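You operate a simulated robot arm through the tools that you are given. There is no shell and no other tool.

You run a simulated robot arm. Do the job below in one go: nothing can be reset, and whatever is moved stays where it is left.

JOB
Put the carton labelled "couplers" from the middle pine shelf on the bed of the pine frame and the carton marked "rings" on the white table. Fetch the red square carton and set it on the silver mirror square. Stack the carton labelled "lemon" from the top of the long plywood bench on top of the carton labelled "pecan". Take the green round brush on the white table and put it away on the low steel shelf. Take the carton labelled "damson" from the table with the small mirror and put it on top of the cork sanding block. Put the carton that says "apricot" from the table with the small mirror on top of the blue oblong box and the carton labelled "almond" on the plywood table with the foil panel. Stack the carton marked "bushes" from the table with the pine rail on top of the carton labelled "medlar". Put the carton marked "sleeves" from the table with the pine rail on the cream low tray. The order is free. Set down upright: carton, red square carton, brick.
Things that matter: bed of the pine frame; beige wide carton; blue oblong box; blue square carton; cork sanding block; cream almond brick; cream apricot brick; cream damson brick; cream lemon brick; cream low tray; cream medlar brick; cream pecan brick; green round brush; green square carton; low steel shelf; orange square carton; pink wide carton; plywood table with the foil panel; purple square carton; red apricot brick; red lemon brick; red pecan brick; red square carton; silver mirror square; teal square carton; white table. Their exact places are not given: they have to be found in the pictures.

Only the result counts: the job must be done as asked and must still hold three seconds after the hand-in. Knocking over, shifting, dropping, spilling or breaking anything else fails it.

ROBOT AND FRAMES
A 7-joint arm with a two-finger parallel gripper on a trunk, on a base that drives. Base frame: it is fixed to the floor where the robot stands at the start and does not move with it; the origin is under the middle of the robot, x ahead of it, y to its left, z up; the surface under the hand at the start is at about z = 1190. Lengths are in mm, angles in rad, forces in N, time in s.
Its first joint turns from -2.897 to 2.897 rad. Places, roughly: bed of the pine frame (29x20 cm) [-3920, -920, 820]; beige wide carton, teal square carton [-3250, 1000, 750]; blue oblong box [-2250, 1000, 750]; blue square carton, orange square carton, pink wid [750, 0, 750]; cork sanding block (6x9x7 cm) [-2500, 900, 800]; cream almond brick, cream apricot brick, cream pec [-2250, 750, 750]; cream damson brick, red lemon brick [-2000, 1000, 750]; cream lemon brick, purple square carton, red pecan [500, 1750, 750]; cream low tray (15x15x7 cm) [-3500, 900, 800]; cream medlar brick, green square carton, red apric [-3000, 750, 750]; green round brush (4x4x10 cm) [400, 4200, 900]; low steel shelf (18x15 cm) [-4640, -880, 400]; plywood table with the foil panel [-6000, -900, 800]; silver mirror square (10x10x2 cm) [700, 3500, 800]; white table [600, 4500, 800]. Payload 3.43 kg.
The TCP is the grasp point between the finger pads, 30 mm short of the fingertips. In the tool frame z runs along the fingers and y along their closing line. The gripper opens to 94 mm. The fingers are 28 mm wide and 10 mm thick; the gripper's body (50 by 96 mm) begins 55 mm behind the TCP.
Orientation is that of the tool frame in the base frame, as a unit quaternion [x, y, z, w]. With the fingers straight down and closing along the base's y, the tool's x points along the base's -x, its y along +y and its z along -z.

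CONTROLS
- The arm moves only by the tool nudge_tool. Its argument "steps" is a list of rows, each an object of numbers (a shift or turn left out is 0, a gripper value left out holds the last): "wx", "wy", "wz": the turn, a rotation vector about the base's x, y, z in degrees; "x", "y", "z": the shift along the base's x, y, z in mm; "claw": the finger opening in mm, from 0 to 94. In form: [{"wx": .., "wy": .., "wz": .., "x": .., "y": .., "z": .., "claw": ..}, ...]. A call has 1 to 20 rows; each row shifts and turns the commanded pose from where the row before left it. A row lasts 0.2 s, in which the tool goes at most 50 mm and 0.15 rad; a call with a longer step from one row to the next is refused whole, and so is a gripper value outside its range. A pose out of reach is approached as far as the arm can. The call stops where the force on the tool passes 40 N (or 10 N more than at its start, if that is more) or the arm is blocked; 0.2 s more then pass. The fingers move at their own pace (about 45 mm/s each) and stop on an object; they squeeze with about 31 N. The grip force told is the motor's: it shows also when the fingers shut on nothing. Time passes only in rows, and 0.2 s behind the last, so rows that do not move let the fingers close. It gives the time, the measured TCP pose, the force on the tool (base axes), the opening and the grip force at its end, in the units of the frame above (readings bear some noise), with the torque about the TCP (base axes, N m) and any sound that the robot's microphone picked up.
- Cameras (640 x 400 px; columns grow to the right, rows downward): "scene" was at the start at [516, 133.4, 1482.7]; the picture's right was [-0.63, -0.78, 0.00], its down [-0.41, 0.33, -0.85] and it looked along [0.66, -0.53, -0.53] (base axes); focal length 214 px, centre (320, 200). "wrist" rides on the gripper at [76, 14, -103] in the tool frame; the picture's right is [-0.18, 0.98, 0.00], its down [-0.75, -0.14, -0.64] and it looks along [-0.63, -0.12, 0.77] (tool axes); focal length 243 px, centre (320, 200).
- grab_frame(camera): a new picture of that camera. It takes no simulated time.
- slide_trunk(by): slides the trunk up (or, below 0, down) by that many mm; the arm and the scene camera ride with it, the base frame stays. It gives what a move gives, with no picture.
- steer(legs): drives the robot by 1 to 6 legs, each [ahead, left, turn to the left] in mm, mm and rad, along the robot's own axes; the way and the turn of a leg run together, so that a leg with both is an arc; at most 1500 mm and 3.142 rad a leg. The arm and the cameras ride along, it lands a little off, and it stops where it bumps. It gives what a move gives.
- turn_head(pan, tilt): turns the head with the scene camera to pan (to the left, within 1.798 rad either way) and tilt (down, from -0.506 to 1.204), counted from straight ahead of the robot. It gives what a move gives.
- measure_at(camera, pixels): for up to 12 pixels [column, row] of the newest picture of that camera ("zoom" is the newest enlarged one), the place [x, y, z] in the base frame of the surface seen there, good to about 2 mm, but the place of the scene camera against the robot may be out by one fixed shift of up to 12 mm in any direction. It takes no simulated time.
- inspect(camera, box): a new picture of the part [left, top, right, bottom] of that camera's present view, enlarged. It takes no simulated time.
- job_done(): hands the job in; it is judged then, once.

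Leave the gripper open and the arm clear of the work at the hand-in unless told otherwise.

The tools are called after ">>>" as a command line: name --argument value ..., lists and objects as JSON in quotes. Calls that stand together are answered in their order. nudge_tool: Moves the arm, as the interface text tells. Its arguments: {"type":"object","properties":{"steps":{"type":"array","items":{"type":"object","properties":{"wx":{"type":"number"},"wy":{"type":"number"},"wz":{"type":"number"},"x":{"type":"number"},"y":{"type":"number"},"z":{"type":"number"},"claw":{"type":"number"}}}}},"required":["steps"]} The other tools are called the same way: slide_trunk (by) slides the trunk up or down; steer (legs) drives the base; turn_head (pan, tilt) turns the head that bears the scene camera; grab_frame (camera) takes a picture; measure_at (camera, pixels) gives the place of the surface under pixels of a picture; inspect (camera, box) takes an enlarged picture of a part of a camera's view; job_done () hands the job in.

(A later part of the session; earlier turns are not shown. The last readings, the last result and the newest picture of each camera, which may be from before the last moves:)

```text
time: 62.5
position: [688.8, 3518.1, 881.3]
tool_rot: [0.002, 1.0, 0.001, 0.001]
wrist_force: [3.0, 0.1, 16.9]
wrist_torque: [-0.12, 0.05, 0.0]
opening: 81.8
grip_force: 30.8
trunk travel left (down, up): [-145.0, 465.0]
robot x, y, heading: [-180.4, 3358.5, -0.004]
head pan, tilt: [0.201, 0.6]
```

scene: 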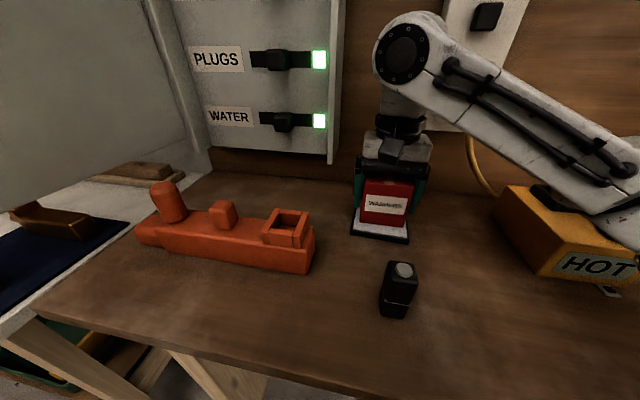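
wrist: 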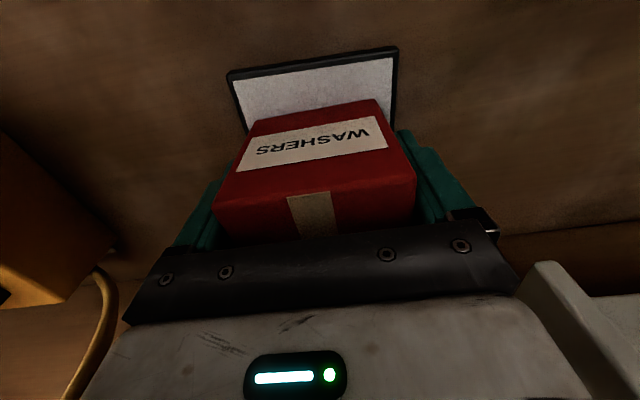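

Contact (Fz≈17 N). I open the fingers and rise straight up.

>>> nudge_tool --steps '[{"claw": 88}, {"claw": 94}, {"claw": 94}, {"z": 20}, {"z": 30}, {"z": 40}, {"z": 40}, {"z": 40}]'

>>> grab_frame --camera "wrist"

>>> grab_frame --camera "scene"

```text
time: 64.3
position: [688.1, 3519.3, 1053.5]
tool_rot: [0.003, 1.0, 0.0, -0.001]
wrist_force: [0.2, 0.3, -0.1]
wrist_torque: [-0.03, 0.03, 0.03]
opening: 93.9
grip_force: 0.0
trunk travel left (down, up): [-145.0, 465.0]
robot x, y, heading: [-173.7, 3358.6, -0.008]
head pan, tilt: [0.201, 0.6]
```

```text
taken
```

wrist: 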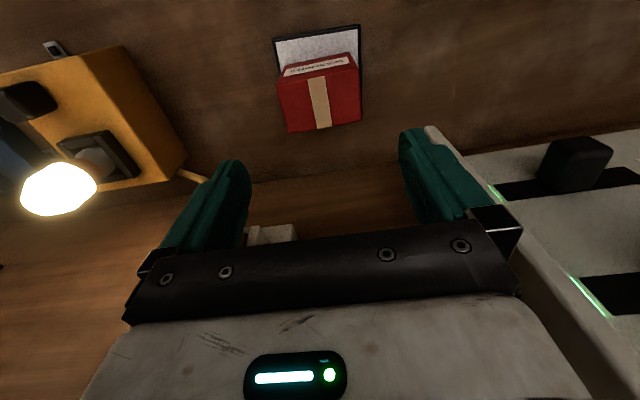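

```text
taken
```

scene: 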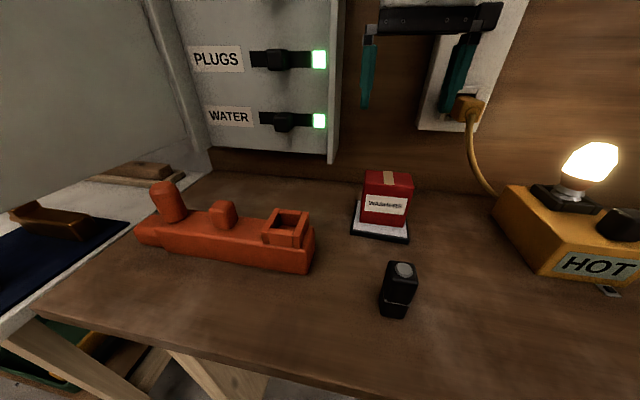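

The red carton stands on the mirror. I raise the trunk, back away, then look at the white table to the left.

>>> slide_trunk --by 380

>>> steer --legs '[[-400, 0, 0]]'

>>> turn_head --pan 0.75 --tilt 0.5

>>> grab_frame --camera "scene"

```text
time: 68.0
position: [686.7, 3518.9, 1433.0]
tool_rot: [0.002, 1.0, 0.0, 0.0]
wrist_force: [-0.3, 0.5, -0.5]
wrist_torque: [-0.02, 0.03, 0.02]
opening: 94.0
grip_force: 0.0
trunk travel left (down, up): [-525.0, 85.0]
robot x, y, heading: [-182.7, 3360.7, -0.008]
head pan, tilt: [0.201, 0.6]
```

```text
time: 70.5
position: [286.1, 3524.7, 1433.9]
tool_rot: [-0.001, 1.0, 0.001, 0.0]
wrist_force: [-0.5, -1.2, 0.6]
wrist_torque: [-0.01, 0.01, -0.02]
opening: 93.9
grip_force: 0.1
trunk travel left (down, up): [-525.0, 85.0]
robot x, y, heading: [-572.5, 3356.5, -0.004]
head pan, tilt: [0.201, 0.6]
```

```text
time: 71.5
position: [287.1, 3524.3, 1432.9]
tool_rot: [-0.001, 1.0, 0.001, 0.0]
wrist_force: [0.3, 0.3, -0.2]
wrist_torque: [0.0, -0.05, 0.02]
opening: 93.8
grip_force: 0.1
trunk travel left (down, up): [-525.0, 85.0]
robot x, y, heading: [-576.8, 3361.0, 0.001]
head pan, tilt: [0.75, 0.499]
```

```text
taken
```

scene: 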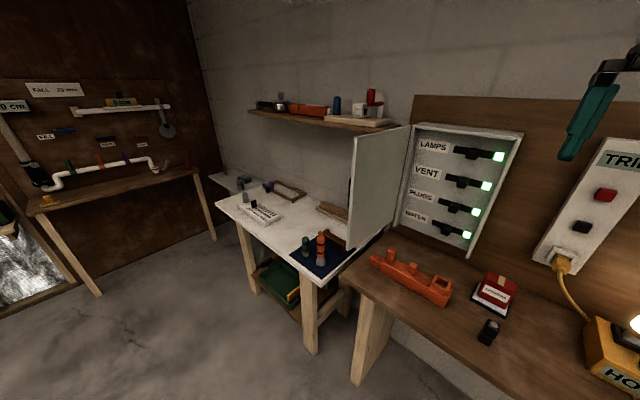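

>>> inspect --camera "scene" --box '[200, 170, 380, 290]'

>>> measure_at --camera "scene" --pixels '[[306, 240], [306, 255], [321, 235], [321, 262], [310, 280], [220, 203], [390, 140], [352, 245], [260, 205], [290, 230], [340, 268], [310, 340]]'

```text
3.33 times, centred on (290, 230) of scene
```

zoom: 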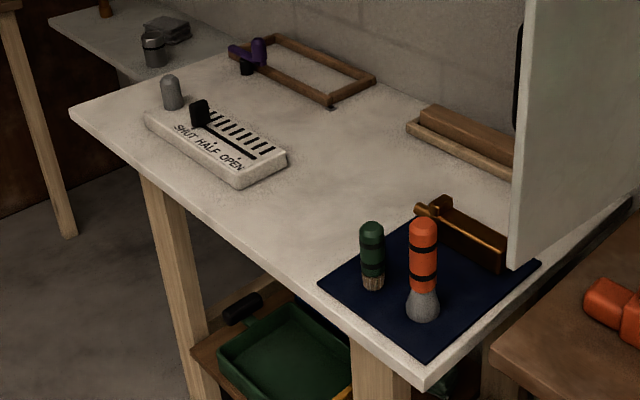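

```text
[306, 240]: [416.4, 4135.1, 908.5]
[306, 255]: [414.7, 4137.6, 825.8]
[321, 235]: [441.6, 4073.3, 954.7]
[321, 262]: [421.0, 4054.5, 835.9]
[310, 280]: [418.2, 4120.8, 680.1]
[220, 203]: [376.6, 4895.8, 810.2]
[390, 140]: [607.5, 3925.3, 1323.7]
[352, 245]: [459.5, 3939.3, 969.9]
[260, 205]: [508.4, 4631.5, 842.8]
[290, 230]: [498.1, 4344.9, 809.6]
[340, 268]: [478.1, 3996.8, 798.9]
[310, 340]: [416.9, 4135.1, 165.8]
```

The green brush stands at about (425,4136) on the white table, with an orange brush 75 mm to its right (toward −y). I'll turn the gripper −90° about z so its closing line is along x (away from the orange brush), and pull the hand in.

>>> nudge_tool --steps '[{"x": -25, "y": -36, "wz": -8.182}, {"x": -25, "y": -36, "wz": -8.182}, {"x": -25, "y": -36, "wz": -8.182}, {"x": -25, "y": -36, "wz": -8.182}, {"x": -25, "y": -36, "wz": -8.182}, {"x": -25, "y": -36, "wz": -8.182}, {"wz": -8.182}, {"wz": -8.182}, {"wz": -8.182}, {"wz": -8.182}, {"wz": -8.18}]'

>>> steer --legs '[[0, 830, 0]]'

>>> grab_frame --camera "wrist"

>>> turn_head --pan 0.1 --tilt 0.5

>>> grab_frame --camera "scene"

```text
time: 73.8
position: [137.1, 3308.3, 1432.4]
tool_rot: [0.706, 0.708, 0.0, 0.0]
wrist_force: [0.9, -0.2, 0.5]
wrist_torque: [-0.01, -0.04, 0.01]
opening: 94.1
grip_force: 0.0
trunk travel left (down, up): [-525.0, 85.0]
robot x, y, heading: [-574.2, 3360.3, 0.004]
head pan, tilt: [0.75, 0.499]
```

```text
time: 76.5
position: [150.6, 3731.5, 1433.4]
tool_rot: [0.658, 0.753, 0.001, -0.001]
wrist_force: [0.8, -0.3, 0.6]
wrist_torque: [0.0, 0.0, -0.03]
opening: 94.2
grip_force: 0.1
trunk travel left (down, up): [-525.0, 85.0]
robot x, y, heading: [-560.9, 3693.7, 0.131]
head pan, tilt: [0.75, 0.499]
stopped in leg 1: the robot was blocked; the commanded pose is now the measured one
```

```text
taken
```

wrist: 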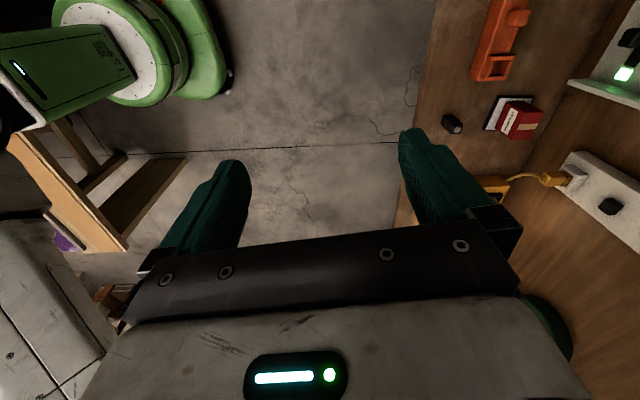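

```text
time: 77.5
position: [150.5, 3733.3, 1431.2]
tool_rot: [0.659, 0.752, 0.0, 0.0]
wrist_force: [0.5, 0.4, -0.1]
wrist_torque: [-0.03, -0.01, 0.01]
opening: 94.1
grip_force: 0.1
trunk travel left (down, up): [-525.0, 85.0]
robot x, y, heading: [-562.1, 3691.9, 0.132]
head pan, tilt: [0.099, 0.499]
```

```text
taken
```

scene: 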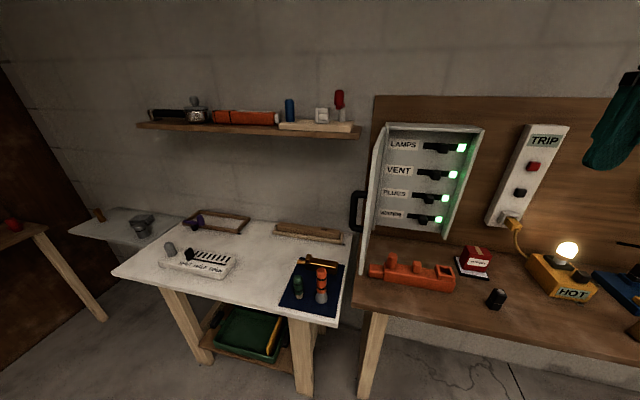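

The base was blocked during the strafe (heading now 0.13). The wrist picture shows the rear of the robot next to the leg/panel of another table at (100,190). I measure where that is.

>>> measure_at --camera "wrist" --pixels '[[60, 170], [120, 240], [150, 190], [90, 160], [180, 160], [75, 225], [60, 240], [220, 80], [180, 90], [140, 80], [60, 80], [20, 320]]'

>>> inspect --camera "wrist" --box '[0, 0, 280, 300]'

```text
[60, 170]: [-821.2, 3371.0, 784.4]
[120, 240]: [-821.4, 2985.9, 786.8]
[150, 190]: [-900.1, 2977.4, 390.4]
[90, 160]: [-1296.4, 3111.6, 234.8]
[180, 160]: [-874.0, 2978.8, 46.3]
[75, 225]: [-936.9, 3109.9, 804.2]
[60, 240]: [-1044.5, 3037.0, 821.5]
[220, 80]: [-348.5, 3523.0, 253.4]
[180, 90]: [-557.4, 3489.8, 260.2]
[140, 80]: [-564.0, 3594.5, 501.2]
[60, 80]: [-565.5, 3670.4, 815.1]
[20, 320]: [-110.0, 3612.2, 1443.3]
```

```text
1.33 times, centred on (140, 150) of wrist
```

zoom: 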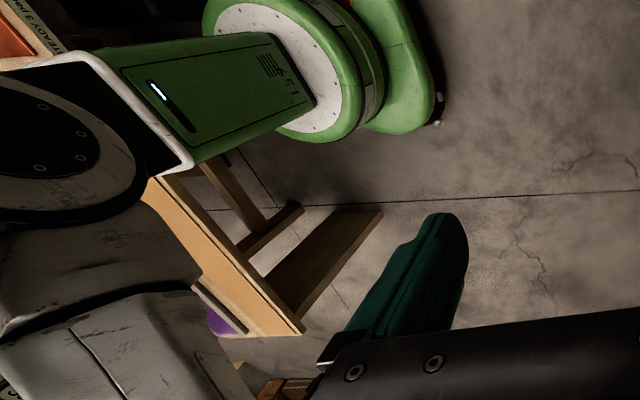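

The table end is at x≈−821 and my base's rear reached it; from here on I stay further from it. I drive ahead 230, straighten the heading, then strafe left.

>>> steer --legs '[[200, 0, 0], [0, 0, -0.13]]'

>>> steer --legs '[[0, 450, 0]]'

>>> grab_frame --camera "wrist"

>>> turn_head --pan 0.0 --tilt 0.8

>>> grab_frame --camera "scene"

```text
time: 79.7
position: [346.6, 3664.0, 1431.9]
tool_rot: [0.707, 0.707, 0.001, 0.0]
wrist_force: [0.9, -0.3, 0.4]
wrist_torque: [-0.01, -0.02, 0.02]
opening: 94.1
grip_force: 0.2
trunk travel left (down, up): [-525.0, 85.0]
robot x, y, heading: [-363.8, 3714.9, 0.002]
head pan, tilt: [0.099, 0.499]
```

```text
time: 82.4
position: [346.3, 4118.1, 1432.4]
tool_rot: [0.706, 0.708, -0.001, 0.0]
wrist_force: [0.0, 0.1, 0.6]
wrist_torque: [0.0, 0.02, 0.03]
opening: 93.8
grip_force: 0.1
trunk travel left (down, up): [-525.0, 85.0]
robot x, y, heading: [-364.3, 4171.3, 0.0]
head pan, tilt: [0.099, 0.499]
```

```text
taken
```

wrist: 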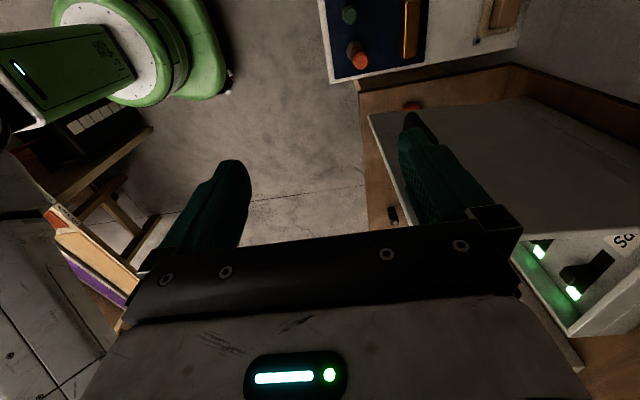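

```text
time: 83.2
position: [346.2, 4117.4, 1431.8]
tool_rot: [0.706, 0.708, -0.001, 0.0]
wrist_force: [0.4, -0.5, -0.1]
wrist_torque: [-0.02, 0.0, 0.03]
opening: 94.1
grip_force: 0.0
trunk travel left (down, up): [-525.0, 85.0]
robot x, y, heading: [-367.0, 4166.9, 0.007]
head pan, tilt: [0.0, 0.799]
```

```text
taken
```

scene: 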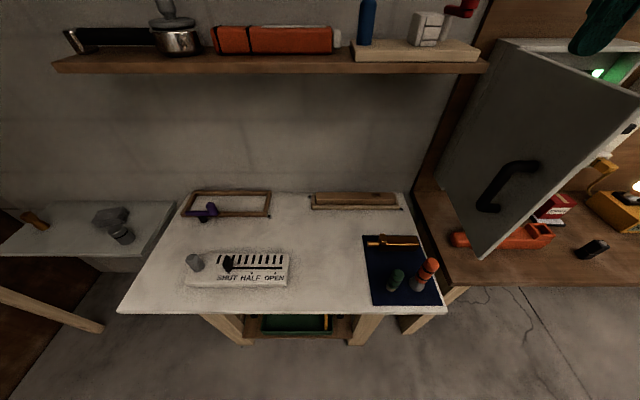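

I see the green brush at wrist (348,14) and scene (397,280). I measure both, plus the orange neighbour and the cabinet door.

>>> measure_at --camera "wrist" --pixels '[[348, 9], [349, 16], [358, 62], [355, 45], [335, 80], [385, 20], [370, 115], [405, 100]]'

>>> inspect --camera "scene" --box '[350, 230, 450, 310]'

>>> measure_at --camera "scene" --pixels '[[397, 270], [397, 280], [392, 289], [432, 263], [420, 285], [375, 304], [400, 306], [480, 255], [610, 100], [300, 305], [430, 240], [540, 110]]'

```text
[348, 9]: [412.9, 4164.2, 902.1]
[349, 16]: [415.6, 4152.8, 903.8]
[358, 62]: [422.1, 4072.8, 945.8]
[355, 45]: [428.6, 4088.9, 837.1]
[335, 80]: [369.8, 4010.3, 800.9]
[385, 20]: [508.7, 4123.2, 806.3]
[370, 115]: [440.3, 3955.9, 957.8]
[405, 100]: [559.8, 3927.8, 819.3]
```

```text
5.00 times, centred on (400, 270) of scene
```

zoom: 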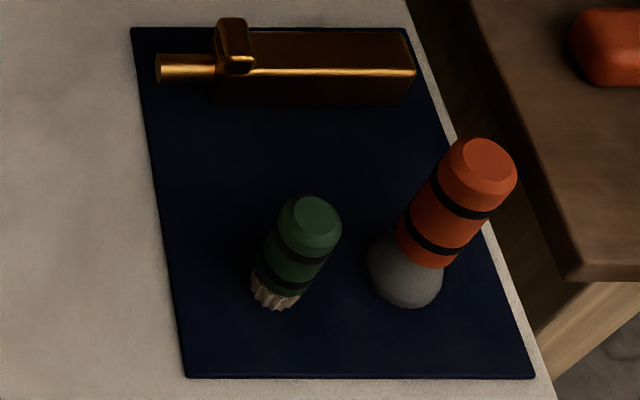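

```text
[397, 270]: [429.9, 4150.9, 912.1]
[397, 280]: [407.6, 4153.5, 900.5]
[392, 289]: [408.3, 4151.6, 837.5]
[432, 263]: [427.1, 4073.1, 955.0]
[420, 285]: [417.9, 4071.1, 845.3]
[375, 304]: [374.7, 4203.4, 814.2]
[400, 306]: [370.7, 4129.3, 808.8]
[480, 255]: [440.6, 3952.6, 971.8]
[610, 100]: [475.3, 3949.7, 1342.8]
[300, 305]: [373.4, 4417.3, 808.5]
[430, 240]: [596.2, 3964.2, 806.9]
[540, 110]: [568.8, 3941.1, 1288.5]
```

The brush top centre is ≈(417,4156), z≈903; the orange brush is at y≈4072 and the door edge at y≈3953. I move the hand over the brush and lower the trunk.

>>> nudge_tool --steps '[{"x": 36, "y": 20, "claw": 76}, {"x": 35, "y": 19}]'

>>> slide_trunk --by -300

>>> nudge_tool --steps '[{"z": -45}, {"z": -45}]'

>>> grab_frame --camera "wrist"

>>> grab_frame --camera "scene"

```text
time: 83.8
position: [416.3, 4156.7, 1433.3]
tool_rot: [0.706, 0.708, 0.0, 0.001]
wrist_force: [0.1, -0.5, -0.3]
wrist_torque: [0.01, 0.01, 0.01]
opening: 76.0
grip_force: 0.1
trunk travel left (down, up): [-525.0, 85.0]
robot x, y, heading: [-366.4, 4169.0, 0.001]
head pan, tilt: [0.0, 0.799]
```

```text
time: 86.8
position: [416.4, 4157.2, 1132.1]
tool_rot: [0.706, 0.708, 0.0, 0.0]
wrist_force: [0.4, 0.3, 0.5]
wrist_torque: [-0.01, -0.02, 0.0]
opening: 75.9
grip_force: 0.1
trunk travel left (down, up): [-225.0, 385.0]
robot x, y, heading: [-363.4, 4173.2, 0.004]
head pan, tilt: [0.0, 0.799]
```

```text
time: 87.4
position: [416.0, 4157.5, 1045.1]
tool_rot: [0.706, 0.708, 0.0, 0.0]
wrist_force: [0.6, -0.2, -0.2]
wrist_torque: [0.0, -0.06, 0.0]
opening: 76.0
grip_force: 0.0
trunk travel left (down, up): [-225.0, 385.0]
robot x, y, heading: [-367.2, 4169.5, 0.005]
head pan, tilt: [0.0, 0.799]
```

```text
taken
```

wrist: 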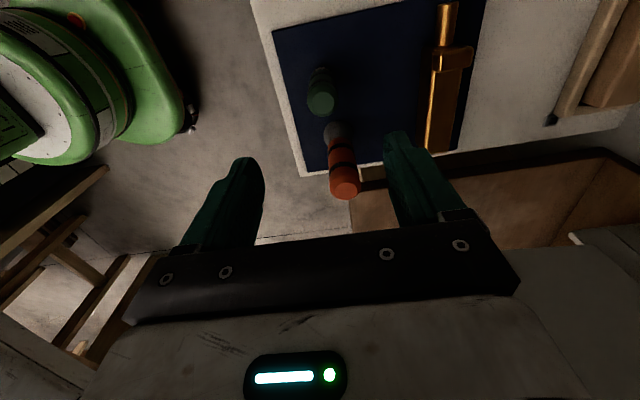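

```text
taken
```

scene: 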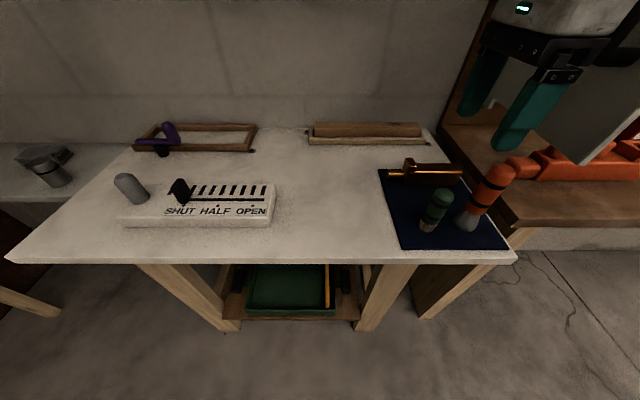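

I measure the green brush's top (wrist 321,97) from this height.

>>> inspect --camera "wrist" --box '[280, 50, 380, 210]'

>>> measure_at --camera "wrist" --pixels '[[320, 92], [321, 98], [322, 108], [312, 98], [331, 98], [321, 80], [344, 188], [330, 190], [358, 188], [318, 72]]'

```text
2.50 times, centred on (330, 130) of wrist
```

zoom: 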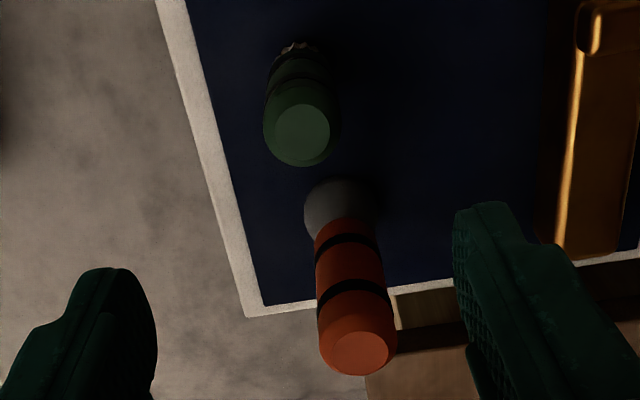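

```text
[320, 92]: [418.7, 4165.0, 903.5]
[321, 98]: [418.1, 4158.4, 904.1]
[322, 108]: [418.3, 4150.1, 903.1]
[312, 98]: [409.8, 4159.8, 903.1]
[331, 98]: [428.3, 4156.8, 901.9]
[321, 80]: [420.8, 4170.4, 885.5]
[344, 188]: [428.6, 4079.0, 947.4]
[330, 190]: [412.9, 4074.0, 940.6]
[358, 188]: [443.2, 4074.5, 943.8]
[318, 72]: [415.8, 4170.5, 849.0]
```

Brush top centre ≈(419.5,4155), z≈903. I descend to TCP z≈868 and close on it.

>>> nudge_tool --steps '[{"x": 3.5, "y": -2, "z": -40}, {"z": -45}, {"z": -45}, {"z": -30}, {"z": -17}]'

>>> nudge_tool --steps '[{"claw": 50}, {"claw": 30}, {"claw": 15}, {"claw": 15}, {"claw": 15}, {"claw": 15}]'

```text
time: 88.6
position: [420.1, 4154.8, 867.2]
tool_rot: [0.706, 0.708, 0.0, 0.001]
wrist_force: [-0.4, -0.2, 0.1]
wrist_torque: [-0.01, -0.03, 0.0]
opening: 76.0
grip_force: 0.1
trunk travel left (down, up): [-225.0, 385.0]
robot x, y, heading: [-367.1, 4171.1, 0.001]
head pan, tilt: [0.0, 0.799]
```

```text
time: 90.0
position: [422.0, 4153.1, 868.5]
tool_rot: [0.705, 0.709, 0.0, 0.0]
wrist_force: [-0.1, -0.3, 1.6]
wrist_torque: [0.07, -0.05, -0.04]
opening: 29.7
grip_force: 31.1
trunk travel left (down, up): [-225.0, 385.0]
robot x, y, heading: [-369.2, 4168.4, 0.002]
head pan, tilt: [0.0, 0.799]
```

Gripped at 30 mm. I lift and verify.

>>> nudge_tool --steps '[{"claw": 10}, {"z": 20}, {"z": 40}, {"z": 45}, {"z": 45}, {"z": 45}]'

>>> grab_frame --camera "wrist"

>>> grab_frame --camera "scene"

```text
time: 91.4
position: [418.7, 4154.4, 1061.8]
tool_rot: [0.706, 0.708, 0.0, -0.002]
wrist_force: [-0.7, -0.5, -1.0]
wrist_torque: [-0.03, 0.04, 0.01]
opening: 29.6
grip_force: 31.3
trunk travel left (down, up): [-225.0, 385.0]
robot x, y, heading: [-369.3, 4167.6, 0.003]
head pan, tilt: [0.0, 0.799]
```

```text
taken
```

wrist: 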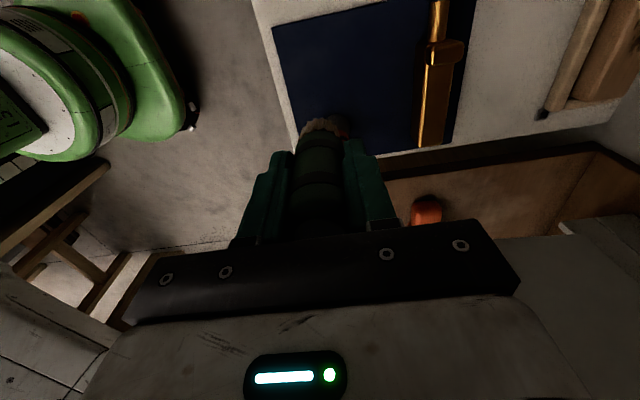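

```text
taken
```

scene: 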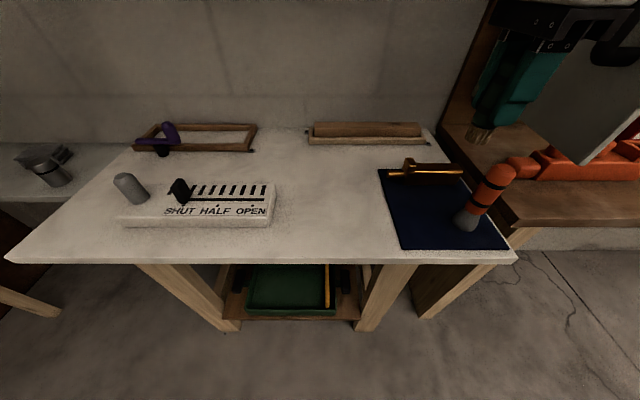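

The brush is held (its foot ≈64 mm below the TCP). I raise the trunk, pull the hand in, and drive back down the corridor toward the start.

>>> slide_trunk --by 370

>>> nudge_tool --steps '[{"x": -45}, {"x": -45}, {"x": -45}, {"x": -45}, {"x": -45}]'

>>> steer --legs '[[0, -1300, 0], [0, -1300, 0], [0, -1000, 0]]'

>>> turn_head --pan 1.79 --tilt 0.4

>>> grab_frame --camera "scene"

```text
time: 95.0
position: [418.9, 4155.1, 1432.4]
tool_rot: [0.705, 0.709, 0.0, 0.0]
wrist_force: [0.3, -0.5, -1.3]
wrist_torque: [-0.01, 0.04, 0.01]
opening: 29.6
grip_force: 30.9
trunk travel left (down, up): [-595.0, 15.0]
robot x, y, heading: [-363.4, 4172.0, 0.003]
head pan, tilt: [0.0, 0.799]
```

```text
time: 96.2
position: [195.4, 4155.5, 1432.1]
tool_rot: [0.706, 0.709, -0.001, -0.001]
wrist_force: [-0.6, -0.4, -0.3]
wrist_torque: [0.02, -0.01, -0.01]
opening: 29.7
grip_force: 30.8
trunk travel left (down, up): [-595.0, 15.0]
robot x, y, heading: [-365.0, 4170.2, 0.001]
head pan, tilt: [0.0, 0.799]
```

```text
time: 113.6
position: [156.2, 565.7, 1433.1]
tool_rot: [0.71, 0.704, 0.0, -0.001]
wrist_force: [-0.9, -0.2, 0.1]
wrist_torque: [0.0, -0.02, 0.01]
opening: 29.6
grip_force: 30.8
trunk travel left (down, up): [-595.0, 15.0]
robot x, y, heading: [-404.4, 590.4, -0.011]
head pan, tilt: [0.0, 0.799]
```

```text
time: 115.3
position: [157.8, 564.6, 1431.9]
tool_rot: [0.71, 0.704, 0.0, 0.0]
wrist_force: [-0.4, -0.5, -0.7]
wrist_torque: [-0.01, 0.0, -0.01]
opening: 29.7
grip_force: 30.9
trunk travel left (down, up): [-595.0, 15.0]
robot x, y, heading: [-402.6, 589.1, -0.006]
head pan, tilt: [1.791, 0.4]
```

```text
taken
```

scene: 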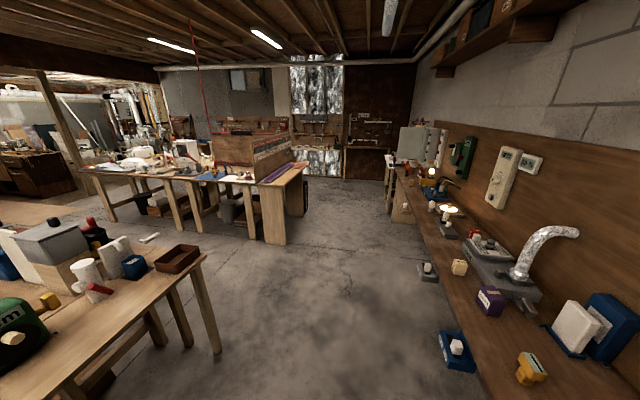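

From here I can try to read the bench cartons: purple at (491,300) and cream at (460,268).

>>> inspect --camera "scene" --box '[400, 170, 560, 330]'

>>> measure_at --camera "scene" --pixels '[[485, 310], [455, 272], [205, 262], [225, 350], [90, 340], [150, 215], [270, 240], [60, 190], [15, 165]]'

```text
2.50 times, centred on (480, 250) of scene
```

zoom: 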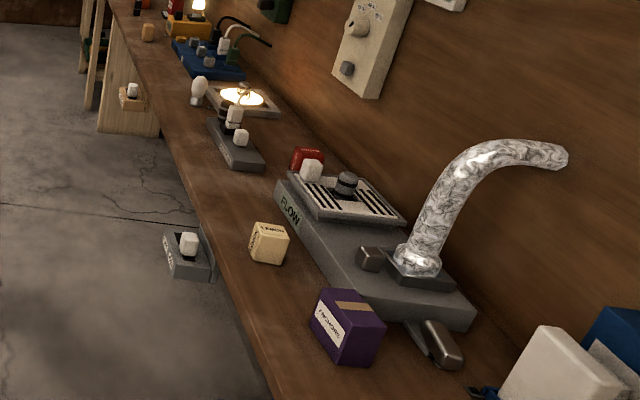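

```text
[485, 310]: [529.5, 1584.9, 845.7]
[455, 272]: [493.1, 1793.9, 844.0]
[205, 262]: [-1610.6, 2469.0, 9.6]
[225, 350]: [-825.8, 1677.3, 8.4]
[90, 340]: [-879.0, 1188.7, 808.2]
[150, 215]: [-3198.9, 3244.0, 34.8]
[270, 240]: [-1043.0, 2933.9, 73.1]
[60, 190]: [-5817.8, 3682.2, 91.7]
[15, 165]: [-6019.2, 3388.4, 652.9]
```

I continue with the brush: strafe right to y≈30, turn around to face −x, and look ahead.

>>> steer --legs '[[0, -560, 0], [0, 0, 1.57]]'

>>> turn_head --pan 0.9 --tilt 0.4

>>> grab_frame --camera "scene"

>>> turn_head --pan 1.79 --tilt 0.4

>>> grab_frame --camera "scene"

```text
time: 122.5
position: [-401.7, 571.2, 1431.9]
tool_rot: [-0.01, 1.0, 0.0, 0.0]
wrist_force: [0.9, 0.3, -0.8]
wrist_torque: [0.01, -0.01, 0.01]
opening: 29.6
grip_force: 31.3
trunk travel left (down, up): [-595.0, 15.0]
robot x, y, heading: [-404.2, 9.5, 1.591]
head pan, tilt: [1.791, 0.4]
```

```text
time: 123.7
position: [-401.4, 571.4, 1431.2]
tool_rot: [-0.01, 1.0, 0.0, 0.0]
wrist_force: [-0.4, 0.5, -0.8]
wrist_torque: [0.01, 0.04, 0.02]
opening: 29.6
grip_force: 30.7
trunk travel left (down, up): [-595.0, 15.0]
robot x, y, heading: [-403.0, 11.3, 1.594]
head pan, tilt: [0.901, 0.4]
```

```text
taken
```

scene: 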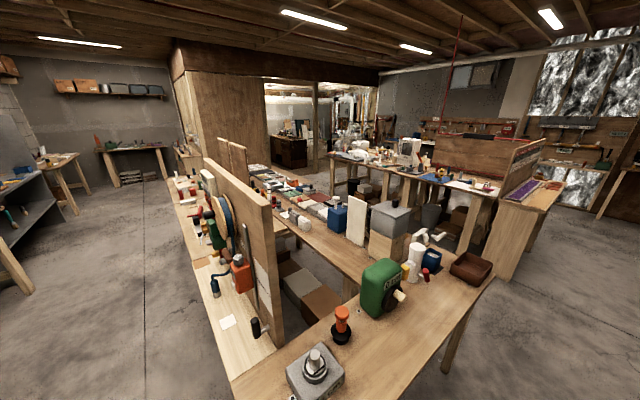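

```text
time: 124.9
position: [-401.1, 571.0, 1433.4]
tool_rot: [-0.01, 1.0, -0.001, 0.001]
wrist_force: [-0.6, 0.2, -0.5]
wrist_torque: [-0.04, 0.0, -0.03]
opening: 29.8
grip_force: 30.7
trunk travel left (down, up): [-595.0, 15.0]
robot x, y, heading: [-402.9, 12.5, 1.59]
head pan, tilt: [1.791, 0.4]
```

```text
taken
```

scene: 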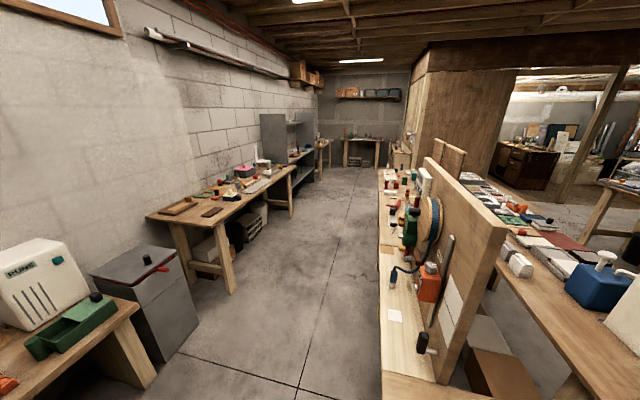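

I now see the aisle toward −x: tables with a partition on the right, and on the left a bench, a grey steel shelf and more. I'll enlarge those.

>>> inspect --camera "scene" --box '[360, 140, 520, 240]'

>>> inspect --camera "scene" --box '[140, 90, 420, 250]'

>>> measure_at --camera "scene" --pixels '[[380, 340], [382, 250], [385, 175], [235, 280], [290, 210], [180, 345], [130, 390], [320, 175], [360, 160], [300, 160], [350, 250], [440, 380]]'

```text
4.00 times, centred on (440, 190) of scene
```

zoom: 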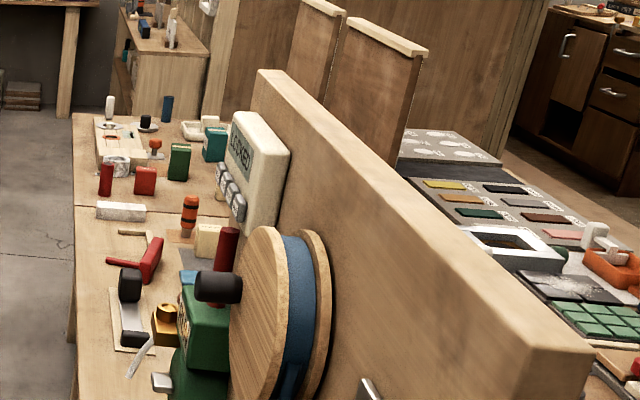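

```text
2.29 times, centred on (280, 170) of scene
```

zoom: 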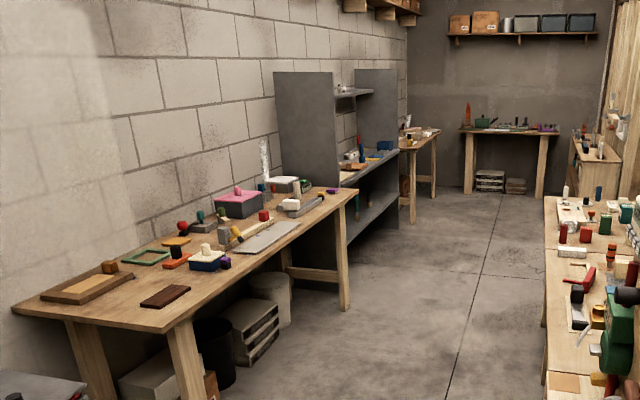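

```text
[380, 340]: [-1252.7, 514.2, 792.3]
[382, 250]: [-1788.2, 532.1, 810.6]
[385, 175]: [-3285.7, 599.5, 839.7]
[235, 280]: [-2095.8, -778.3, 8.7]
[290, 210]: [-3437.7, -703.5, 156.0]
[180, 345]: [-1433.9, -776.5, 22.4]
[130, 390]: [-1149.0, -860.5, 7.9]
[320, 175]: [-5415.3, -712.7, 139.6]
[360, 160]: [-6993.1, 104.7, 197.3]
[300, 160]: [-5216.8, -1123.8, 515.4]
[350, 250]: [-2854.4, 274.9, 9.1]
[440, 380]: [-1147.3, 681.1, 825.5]
```

The aisle runs between y≈−700 and y≈514. I turn to face −x fully and drive along it, watching as I go.

>>> steer --legs '[[0, 0, 1.55]]'

>>> steer --legs '[[1400, 60, 0]]'

>>> turn_head --pan -0.7 --tilt 0.5

>>> grab_frame --camera "scene"

>>> turn_head --pan 0.4 --tilt 0.5

>>> grab_frame --camera "scene"

```text
time: 129.0
position: [-966.3, 34.3, 1430.8]
tool_rot: [-0.703, 0.711, 0.0, 0.0]
wrist_force: [0.5, 0.3, -0.9]
wrist_torque: [0.0, 0.0, 0.0]
opening: 29.3
grip_force: 31.3
trunk travel left (down, up): [-595.0, 15.0]
robot x, y, heading: [-406.9, 15.2, 3.133]
head pan, tilt: [1.791, 0.4]
```

```text
time: 135.8
position: [-2329.6, -57.9, 1430.8]
tool_rot: [0.717, -0.697, 0.0, 0.0]
wrist_force: [0.6, 0.1, -1.0]
wrist_torque: [0.02, -0.01, -0.04]
opening: 29.5
grip_force: 31.5
trunk travel left (down, up): [-595.0, 15.0]
robot x, y, heading: [-1764.4, -60.5, -3.115]
head pan, tilt: [1.791, 0.4]
```

```text
time: 138.1
position: [-2328.5, -56.6, 1431.5]
tool_rot: [0.717, -0.697, 0.0, 0.0]
wrist_force: [0.8, 0.7, -0.5]
wrist_torque: [-0.01, -0.03, 0.01]
opening: 29.4
grip_force: 31.3
trunk travel left (down, up): [-595.0, 15.0]
robot x, y, heading: [-1767.8, -56.1, -3.11]
head pan, tilt: [-0.7, 0.499]
```

```text
taken
```

scene: 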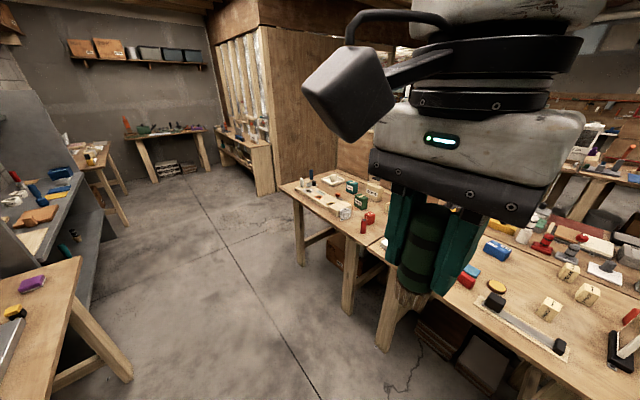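

```text
time: 139.4
position: [-2328.6, -57.8, 1430.8]
tool_rot: [0.717, -0.697, -0.001, 0.0]
wrist_force: [-0.3, -0.8, -1.2]
wrist_torque: [0.02, -0.02, -0.01]
opening: 29.6
grip_force: 31.0
trunk travel left (down, up): [-595.0, 15.0]
robot x, y, heading: [-1765.8, -56.1, -3.115]
head pan, tilt: [0.4, 0.499]
```

```text
taken
```

scene: 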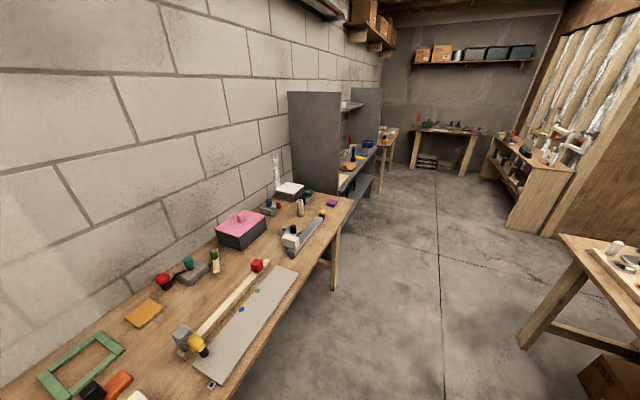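

I measure the left table end and the steel shelf in this view and enlarge the shelf.

>>> inspect --camera "scene" --box '[260, 80, 420, 220]'

>>> measure_at --camera "scene" --pixels '[[355, 200], [330, 285], [340, 190], [365, 150], [345, 195], [375, 185], [440, 250], [520, 340], [560, 240], [410, 165], [510, 225], [290, 95]]'

>>> turn_head --pan -0.95 --tilt 0.6

>>> grab_frame --camera "scene"

```text
2.86 times, centred on (340, 150) of scene
```

zoom: 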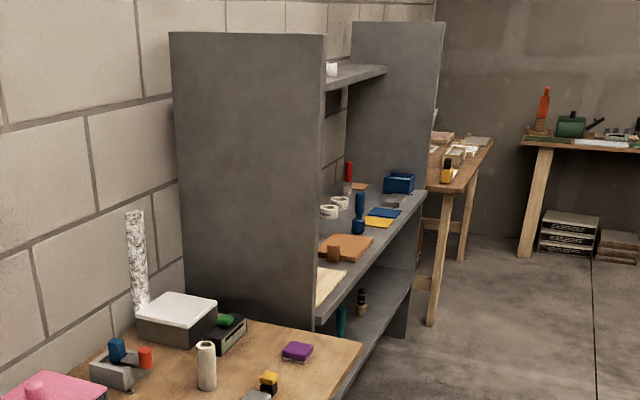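

```text
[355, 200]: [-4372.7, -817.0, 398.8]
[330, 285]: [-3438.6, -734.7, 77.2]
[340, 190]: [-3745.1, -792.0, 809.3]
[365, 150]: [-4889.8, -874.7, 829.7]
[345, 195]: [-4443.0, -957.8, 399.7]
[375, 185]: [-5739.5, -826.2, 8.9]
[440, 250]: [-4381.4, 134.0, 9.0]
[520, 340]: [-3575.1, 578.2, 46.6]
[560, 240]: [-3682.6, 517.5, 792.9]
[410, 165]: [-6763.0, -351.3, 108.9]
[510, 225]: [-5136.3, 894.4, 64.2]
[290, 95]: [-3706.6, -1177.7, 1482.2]
```

```text
time: 140.9
position: [-2329.0, -57.9, 1432.0]
tool_rot: [0.717, -0.697, 0.0, 0.0]
wrist_force: [-0.4, -0.3, -1.1]
wrist_torque: [0.0, 0.02, 0.0]
opening: 29.4
grip_force: 30.5
trunk travel left (down, up): [-595.0, 15.0]
robot x, y, heading: [-1765.4, -59.7, -3.115]
head pan, tilt: [-0.949, 0.6]
```

```text
taken
```

scene: 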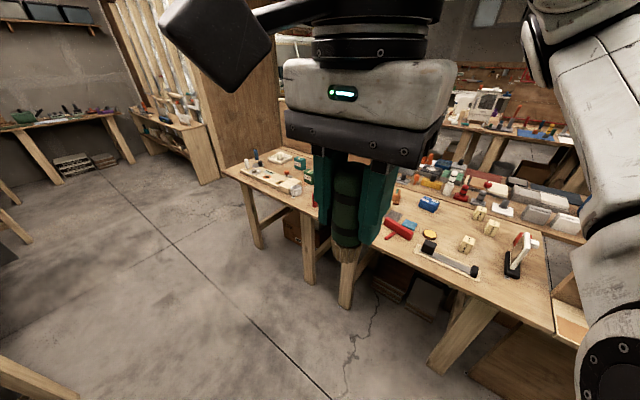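

The steel shelf has a low tier at z≈392 and a main tier at z≈822. In the current picture I enlarge the right tables to find the labelled bricks.

>>> inspect --camera "scene" --box '[380, 170, 600, 300]'

>>> inspect --camera "scene" --box '[220, 140, 330, 230]'

```text
2.91 times, centred on (490, 235) of scene
```

zoom: 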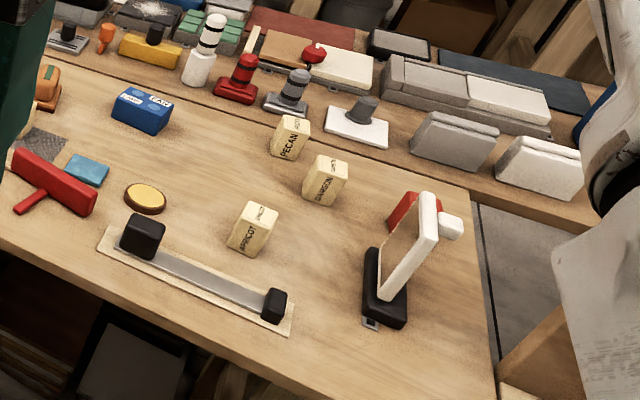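

```text
4.44 times, centred on (275, 185) of scene
```

zoom: 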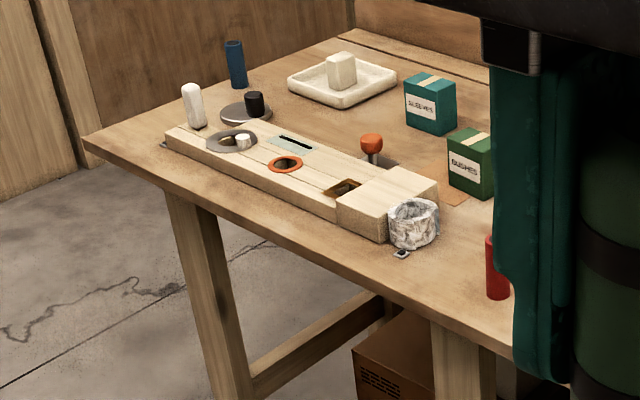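

Table with the small mirror: PECAN, DAMSON, APRICOT cream bricks and a blue oblong box; table with the pine rail: SLEEVES (teal), BUSHES (green) and the cream tray. Now on to the steel shelf with the brush: I drive 2850 mm further along the aisle.

>>> steer --legs '[[1400, 0, -0.02], [1400, 0, 0]]'

>>> turn_head --pan 1.4 --tilt 0.6

>>> grab_frame --camera "scene"

```text
time: 154.6
position: [-5149.2, -67.4, 1431.9]
tool_rot: [-0.704, 0.71, 0.0, 0.0]
wrist_force: [0.7, 0.0, -0.7]
wrist_torque: [0.01, -0.03, -0.02]
opening: 29.5
grip_force: 30.7
trunk travel left (down, up): [-595.0, 15.0]
robot x, y, heading: [-4591.6, -87.0, 3.134]
head pan, tilt: [-0.949, 0.6]
```

```text
time: 156.8
position: [-5149.3, -67.1, 1431.5]
tool_rot: [-0.704, 0.71, 0.0, -0.001]
wrist_force: [1.0, -0.2, -0.2]
wrist_torque: [0.01, -0.03, -0.02]
opening: 29.5
grip_force: 30.8
trunk travel left (down, up): [-595.0, 15.0]
robot x, y, heading: [-4587.4, -85.6, 3.133]
head pan, tilt: [1.4, 0.6]
```

```text
taken
```

scene: 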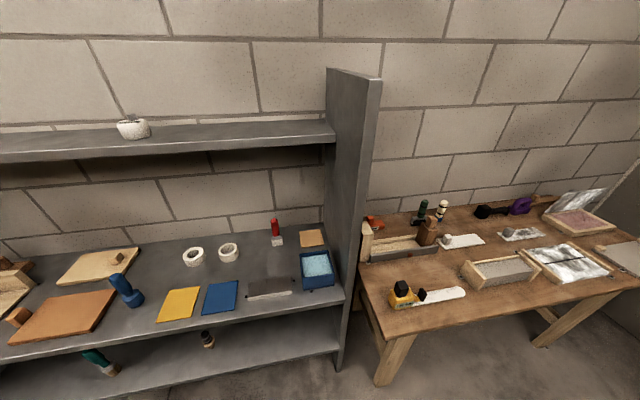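

I see the low tier (with a teal item at (95,360) and a small brush at (206,340)). I shift right (+y) a bit and turn to face the steel shelf.

>>> steer --legs '[[0, -130, 0], [0, 0, 1.57]]'

>>> turn_head --pan 0.0 --tilt 0.7

>>> grab_frame --camera "scene"

```text
time: 161.9
position: [-4602.6, -517.2, 1432.0]
tool_rot: [1.0, 0.001, 0.001, 0.0]
wrist_force: [0.5, -0.6, -1.2]
wrist_torque: [0.02, 0.04, 0.0]
opening: 29.8
grip_force: 31.2
trunk travel left (down, up): [-595.0, 15.0]
robot x, y, heading: [-4587.7, 45.6, -1.567]
head pan, tilt: [1.4, 0.6]
```

```text
time: 163.4
position: [-4601.3, -515.7, 1432.2]
tool_rot: [1.0, 0.002, 0.0, 0.0]
wrist_force: [0.6, 0.7, -2.0]
wrist_torque: [0.01, 0.02, 0.02]
opening: 29.2
grip_force: 31.2
trunk travel left (down, up): [-595.0, 15.0]
robot x, y, heading: [-4591.7, 43.0, -1.567]
head pan, tilt: [0.0, 0.7]
```

```text
taken
```

scene: 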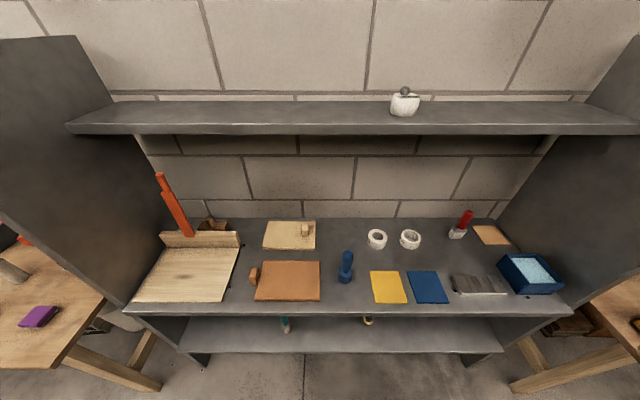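

I see the pine frame bed at (190,270) at the shelf's left end. I lower the trunk to look under the main tier at the low steel shelf.

>>> slide_trunk --by -590

>>> turn_head --pan 0.0 --tilt 0.75

>>> grab_frame --camera "scene"

```text
refused: -590 is not a number from -400 to 400
```

```text
time: 164.0
position: [-4601.8, -517.3, 1432.9]
tool_rot: [1.0, 0.002, 0.0, 0.0]
wrist_force: [0.7, -0.7, 0.0]
wrist_torque: [-0.01, -0.02, -0.02]
opening: 29.5
grip_force: 30.6
trunk travel left (down, up): [-595.0, 15.0]
robot x, y, heading: [-4591.6, 43.8, -1.568]
head pan, tilt: [0.0, 0.75]
```

```text
taken
```

scene: 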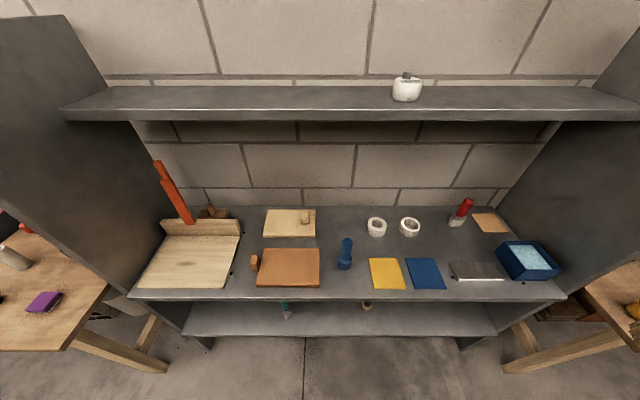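

One slide may be at most 400; I slide down 400, then 150 more.

>>> slide_trunk --by -400

>>> slide_trunk --by -150

>>> turn_head --pan 0.0 --tilt 0.6

>>> grab_frame --camera "scene"

```text
time: 167.9
position: [-4601.4, -516.1, 1031.0]
tool_rot: [1.0, 0.002, -0.001, 0.0]
wrist_force: [-0.1, -0.7, 0.0]
wrist_torque: [-0.01, 0.0, 0.0]
opening: 29.4
grip_force: 30.9
trunk travel left (down, up): [-195.0, 415.0]
robot x, y, heading: [-4587.1, 43.8, -1.566]
head pan, tilt: [0.0, 0.75]
```

```text
time: 169.6
position: [-4600.9, -516.6, 881.2]
tool_rot: [1.0, 0.002, 0.001, 0.001]
wrist_force: [-0.8, 0.2, -1.1]
wrist_torque: [-0.04, 0.01, 0.02]
opening: 29.6
grip_force: 31.0
trunk travel left (down, up): [-45.0, 565.0]
robot x, y, heading: [-4590.0, 40.7, -1.569]
head pan, tilt: [0.0, 0.75]
```

```text
time: 170.3
position: [-4600.9, -517.1, 882.2]
tool_rot: [1.0, 0.002, 0.0, 0.0]
wrist_force: [0.1, 0.1, -0.8]
wrist_torque: [0.01, -0.01, -0.01]
opening: 29.8
grip_force: 30.7
trunk travel left (down, up): [-45.0, 565.0]
robot x, y, heading: [-4588.3, 41.4, -1.572]
head pan, tilt: [0.0, 0.6]
```

```text
taken
```

scene: 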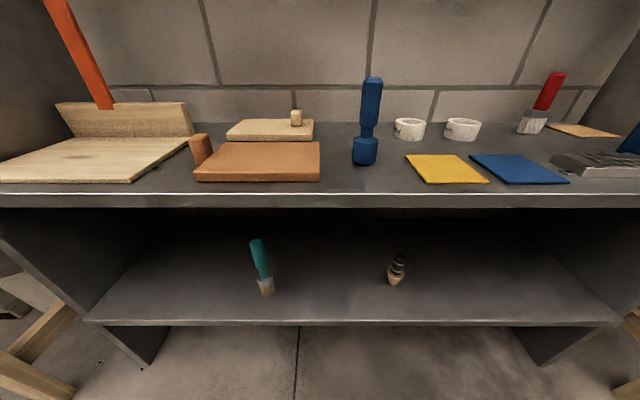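

>>> measure_at --camera "scene" --pixels '[[320, 322], [100, 315], [600, 320], [320, 250], [320, 195], [265, 294], [258, 242], [394, 285], [398, 257], [330, 295], [330, 270], [160, 180]]'

>>> inspect --camera "scene" --box '[220, 210, 460, 340]'

```text
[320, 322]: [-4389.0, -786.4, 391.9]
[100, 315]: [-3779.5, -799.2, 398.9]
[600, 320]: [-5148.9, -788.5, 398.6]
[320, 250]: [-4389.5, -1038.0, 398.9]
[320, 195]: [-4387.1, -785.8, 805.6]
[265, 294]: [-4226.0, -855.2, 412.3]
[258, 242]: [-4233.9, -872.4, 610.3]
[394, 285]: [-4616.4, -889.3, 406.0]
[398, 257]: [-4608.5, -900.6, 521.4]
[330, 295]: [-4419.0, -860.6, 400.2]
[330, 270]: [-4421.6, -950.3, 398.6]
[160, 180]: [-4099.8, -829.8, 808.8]
```

```text
2.67 times, centred on (340, 275) of scene
```

zoom: 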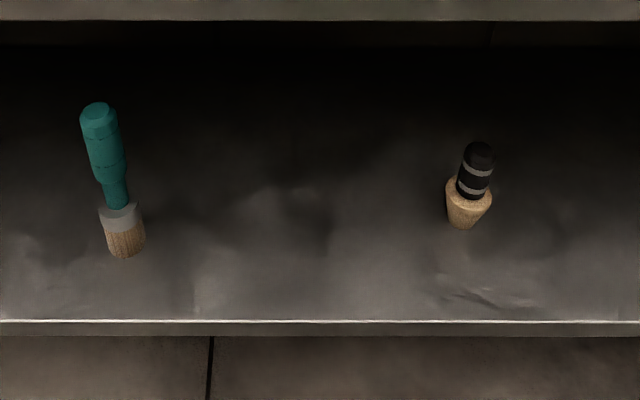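

Low tier: z≈390, front edge y≈−786; a black brush stands at about (−4610,−908). I'll place the green brush beside it near (−4685,−875). First I turn the gripper +180° so the wrist camera ends up away from that black brush.

>>> nudge_tool --steps '[{"wz": 8.182}, {"wz": 8.182}, {"wz": 8.182}, {"wz": 8.182}, {"wz": 8.182}, {"wz": 8.182}, {"wz": 8.182}, {"wz": 8.182}, {"wz": 8.182}, {"wz": 8.182}, {"wz": 8.18}]'

>>> nudge_tool --steps '[{"wz": 8.182}, {"wz": 8.182}, {"wz": 8.182}, {"wz": 8.182}, {"wz": 8.182}, {"wz": 8.182}, {"wz": 8.182}, {"wz": 8.182}, {"wz": 8.182}, {"wz": 8.182}, {"wz": 8.18}]'

>>> grab_frame --camera "scene"

```text
time: 172.7
position: [-4602.0, -516.9, 881.2]
tool_rot: [0.706, 0.708, 0.001, 0.0]
wrist_force: [-0.1, 0.3, -0.3]
wrist_torque: [0.01, -0.01, -0.03]
opening: 29.4
grip_force: 30.9
trunk travel left (down, up): [-45.0, 565.0]
robot x, y, heading: [-4586.8, 42.9, -1.574]
head pan, tilt: [0.0, 0.6]
```

```text
time: 175.1
position: [-4602.7, -517.3, 882.3]
tool_rot: [-0.002, 1.0, -0.001, -0.001]
wrist_force: [-0.1, -0.6, -0.8]
wrist_torque: [-0.02, -0.01, 0.03]
opening: 29.4
grip_force: 30.6
trunk travel left (down, up): [-45.0, 565.0]
robot x, y, heading: [-4589.5, 43.1, -1.566]
head pan, tilt: [0.0, 0.6]
```

```text
taken
```

scene: 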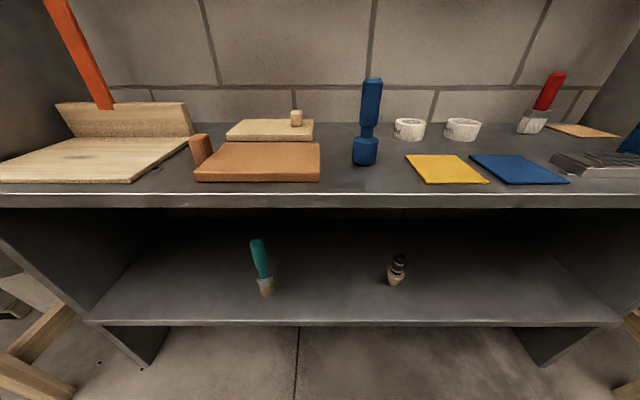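

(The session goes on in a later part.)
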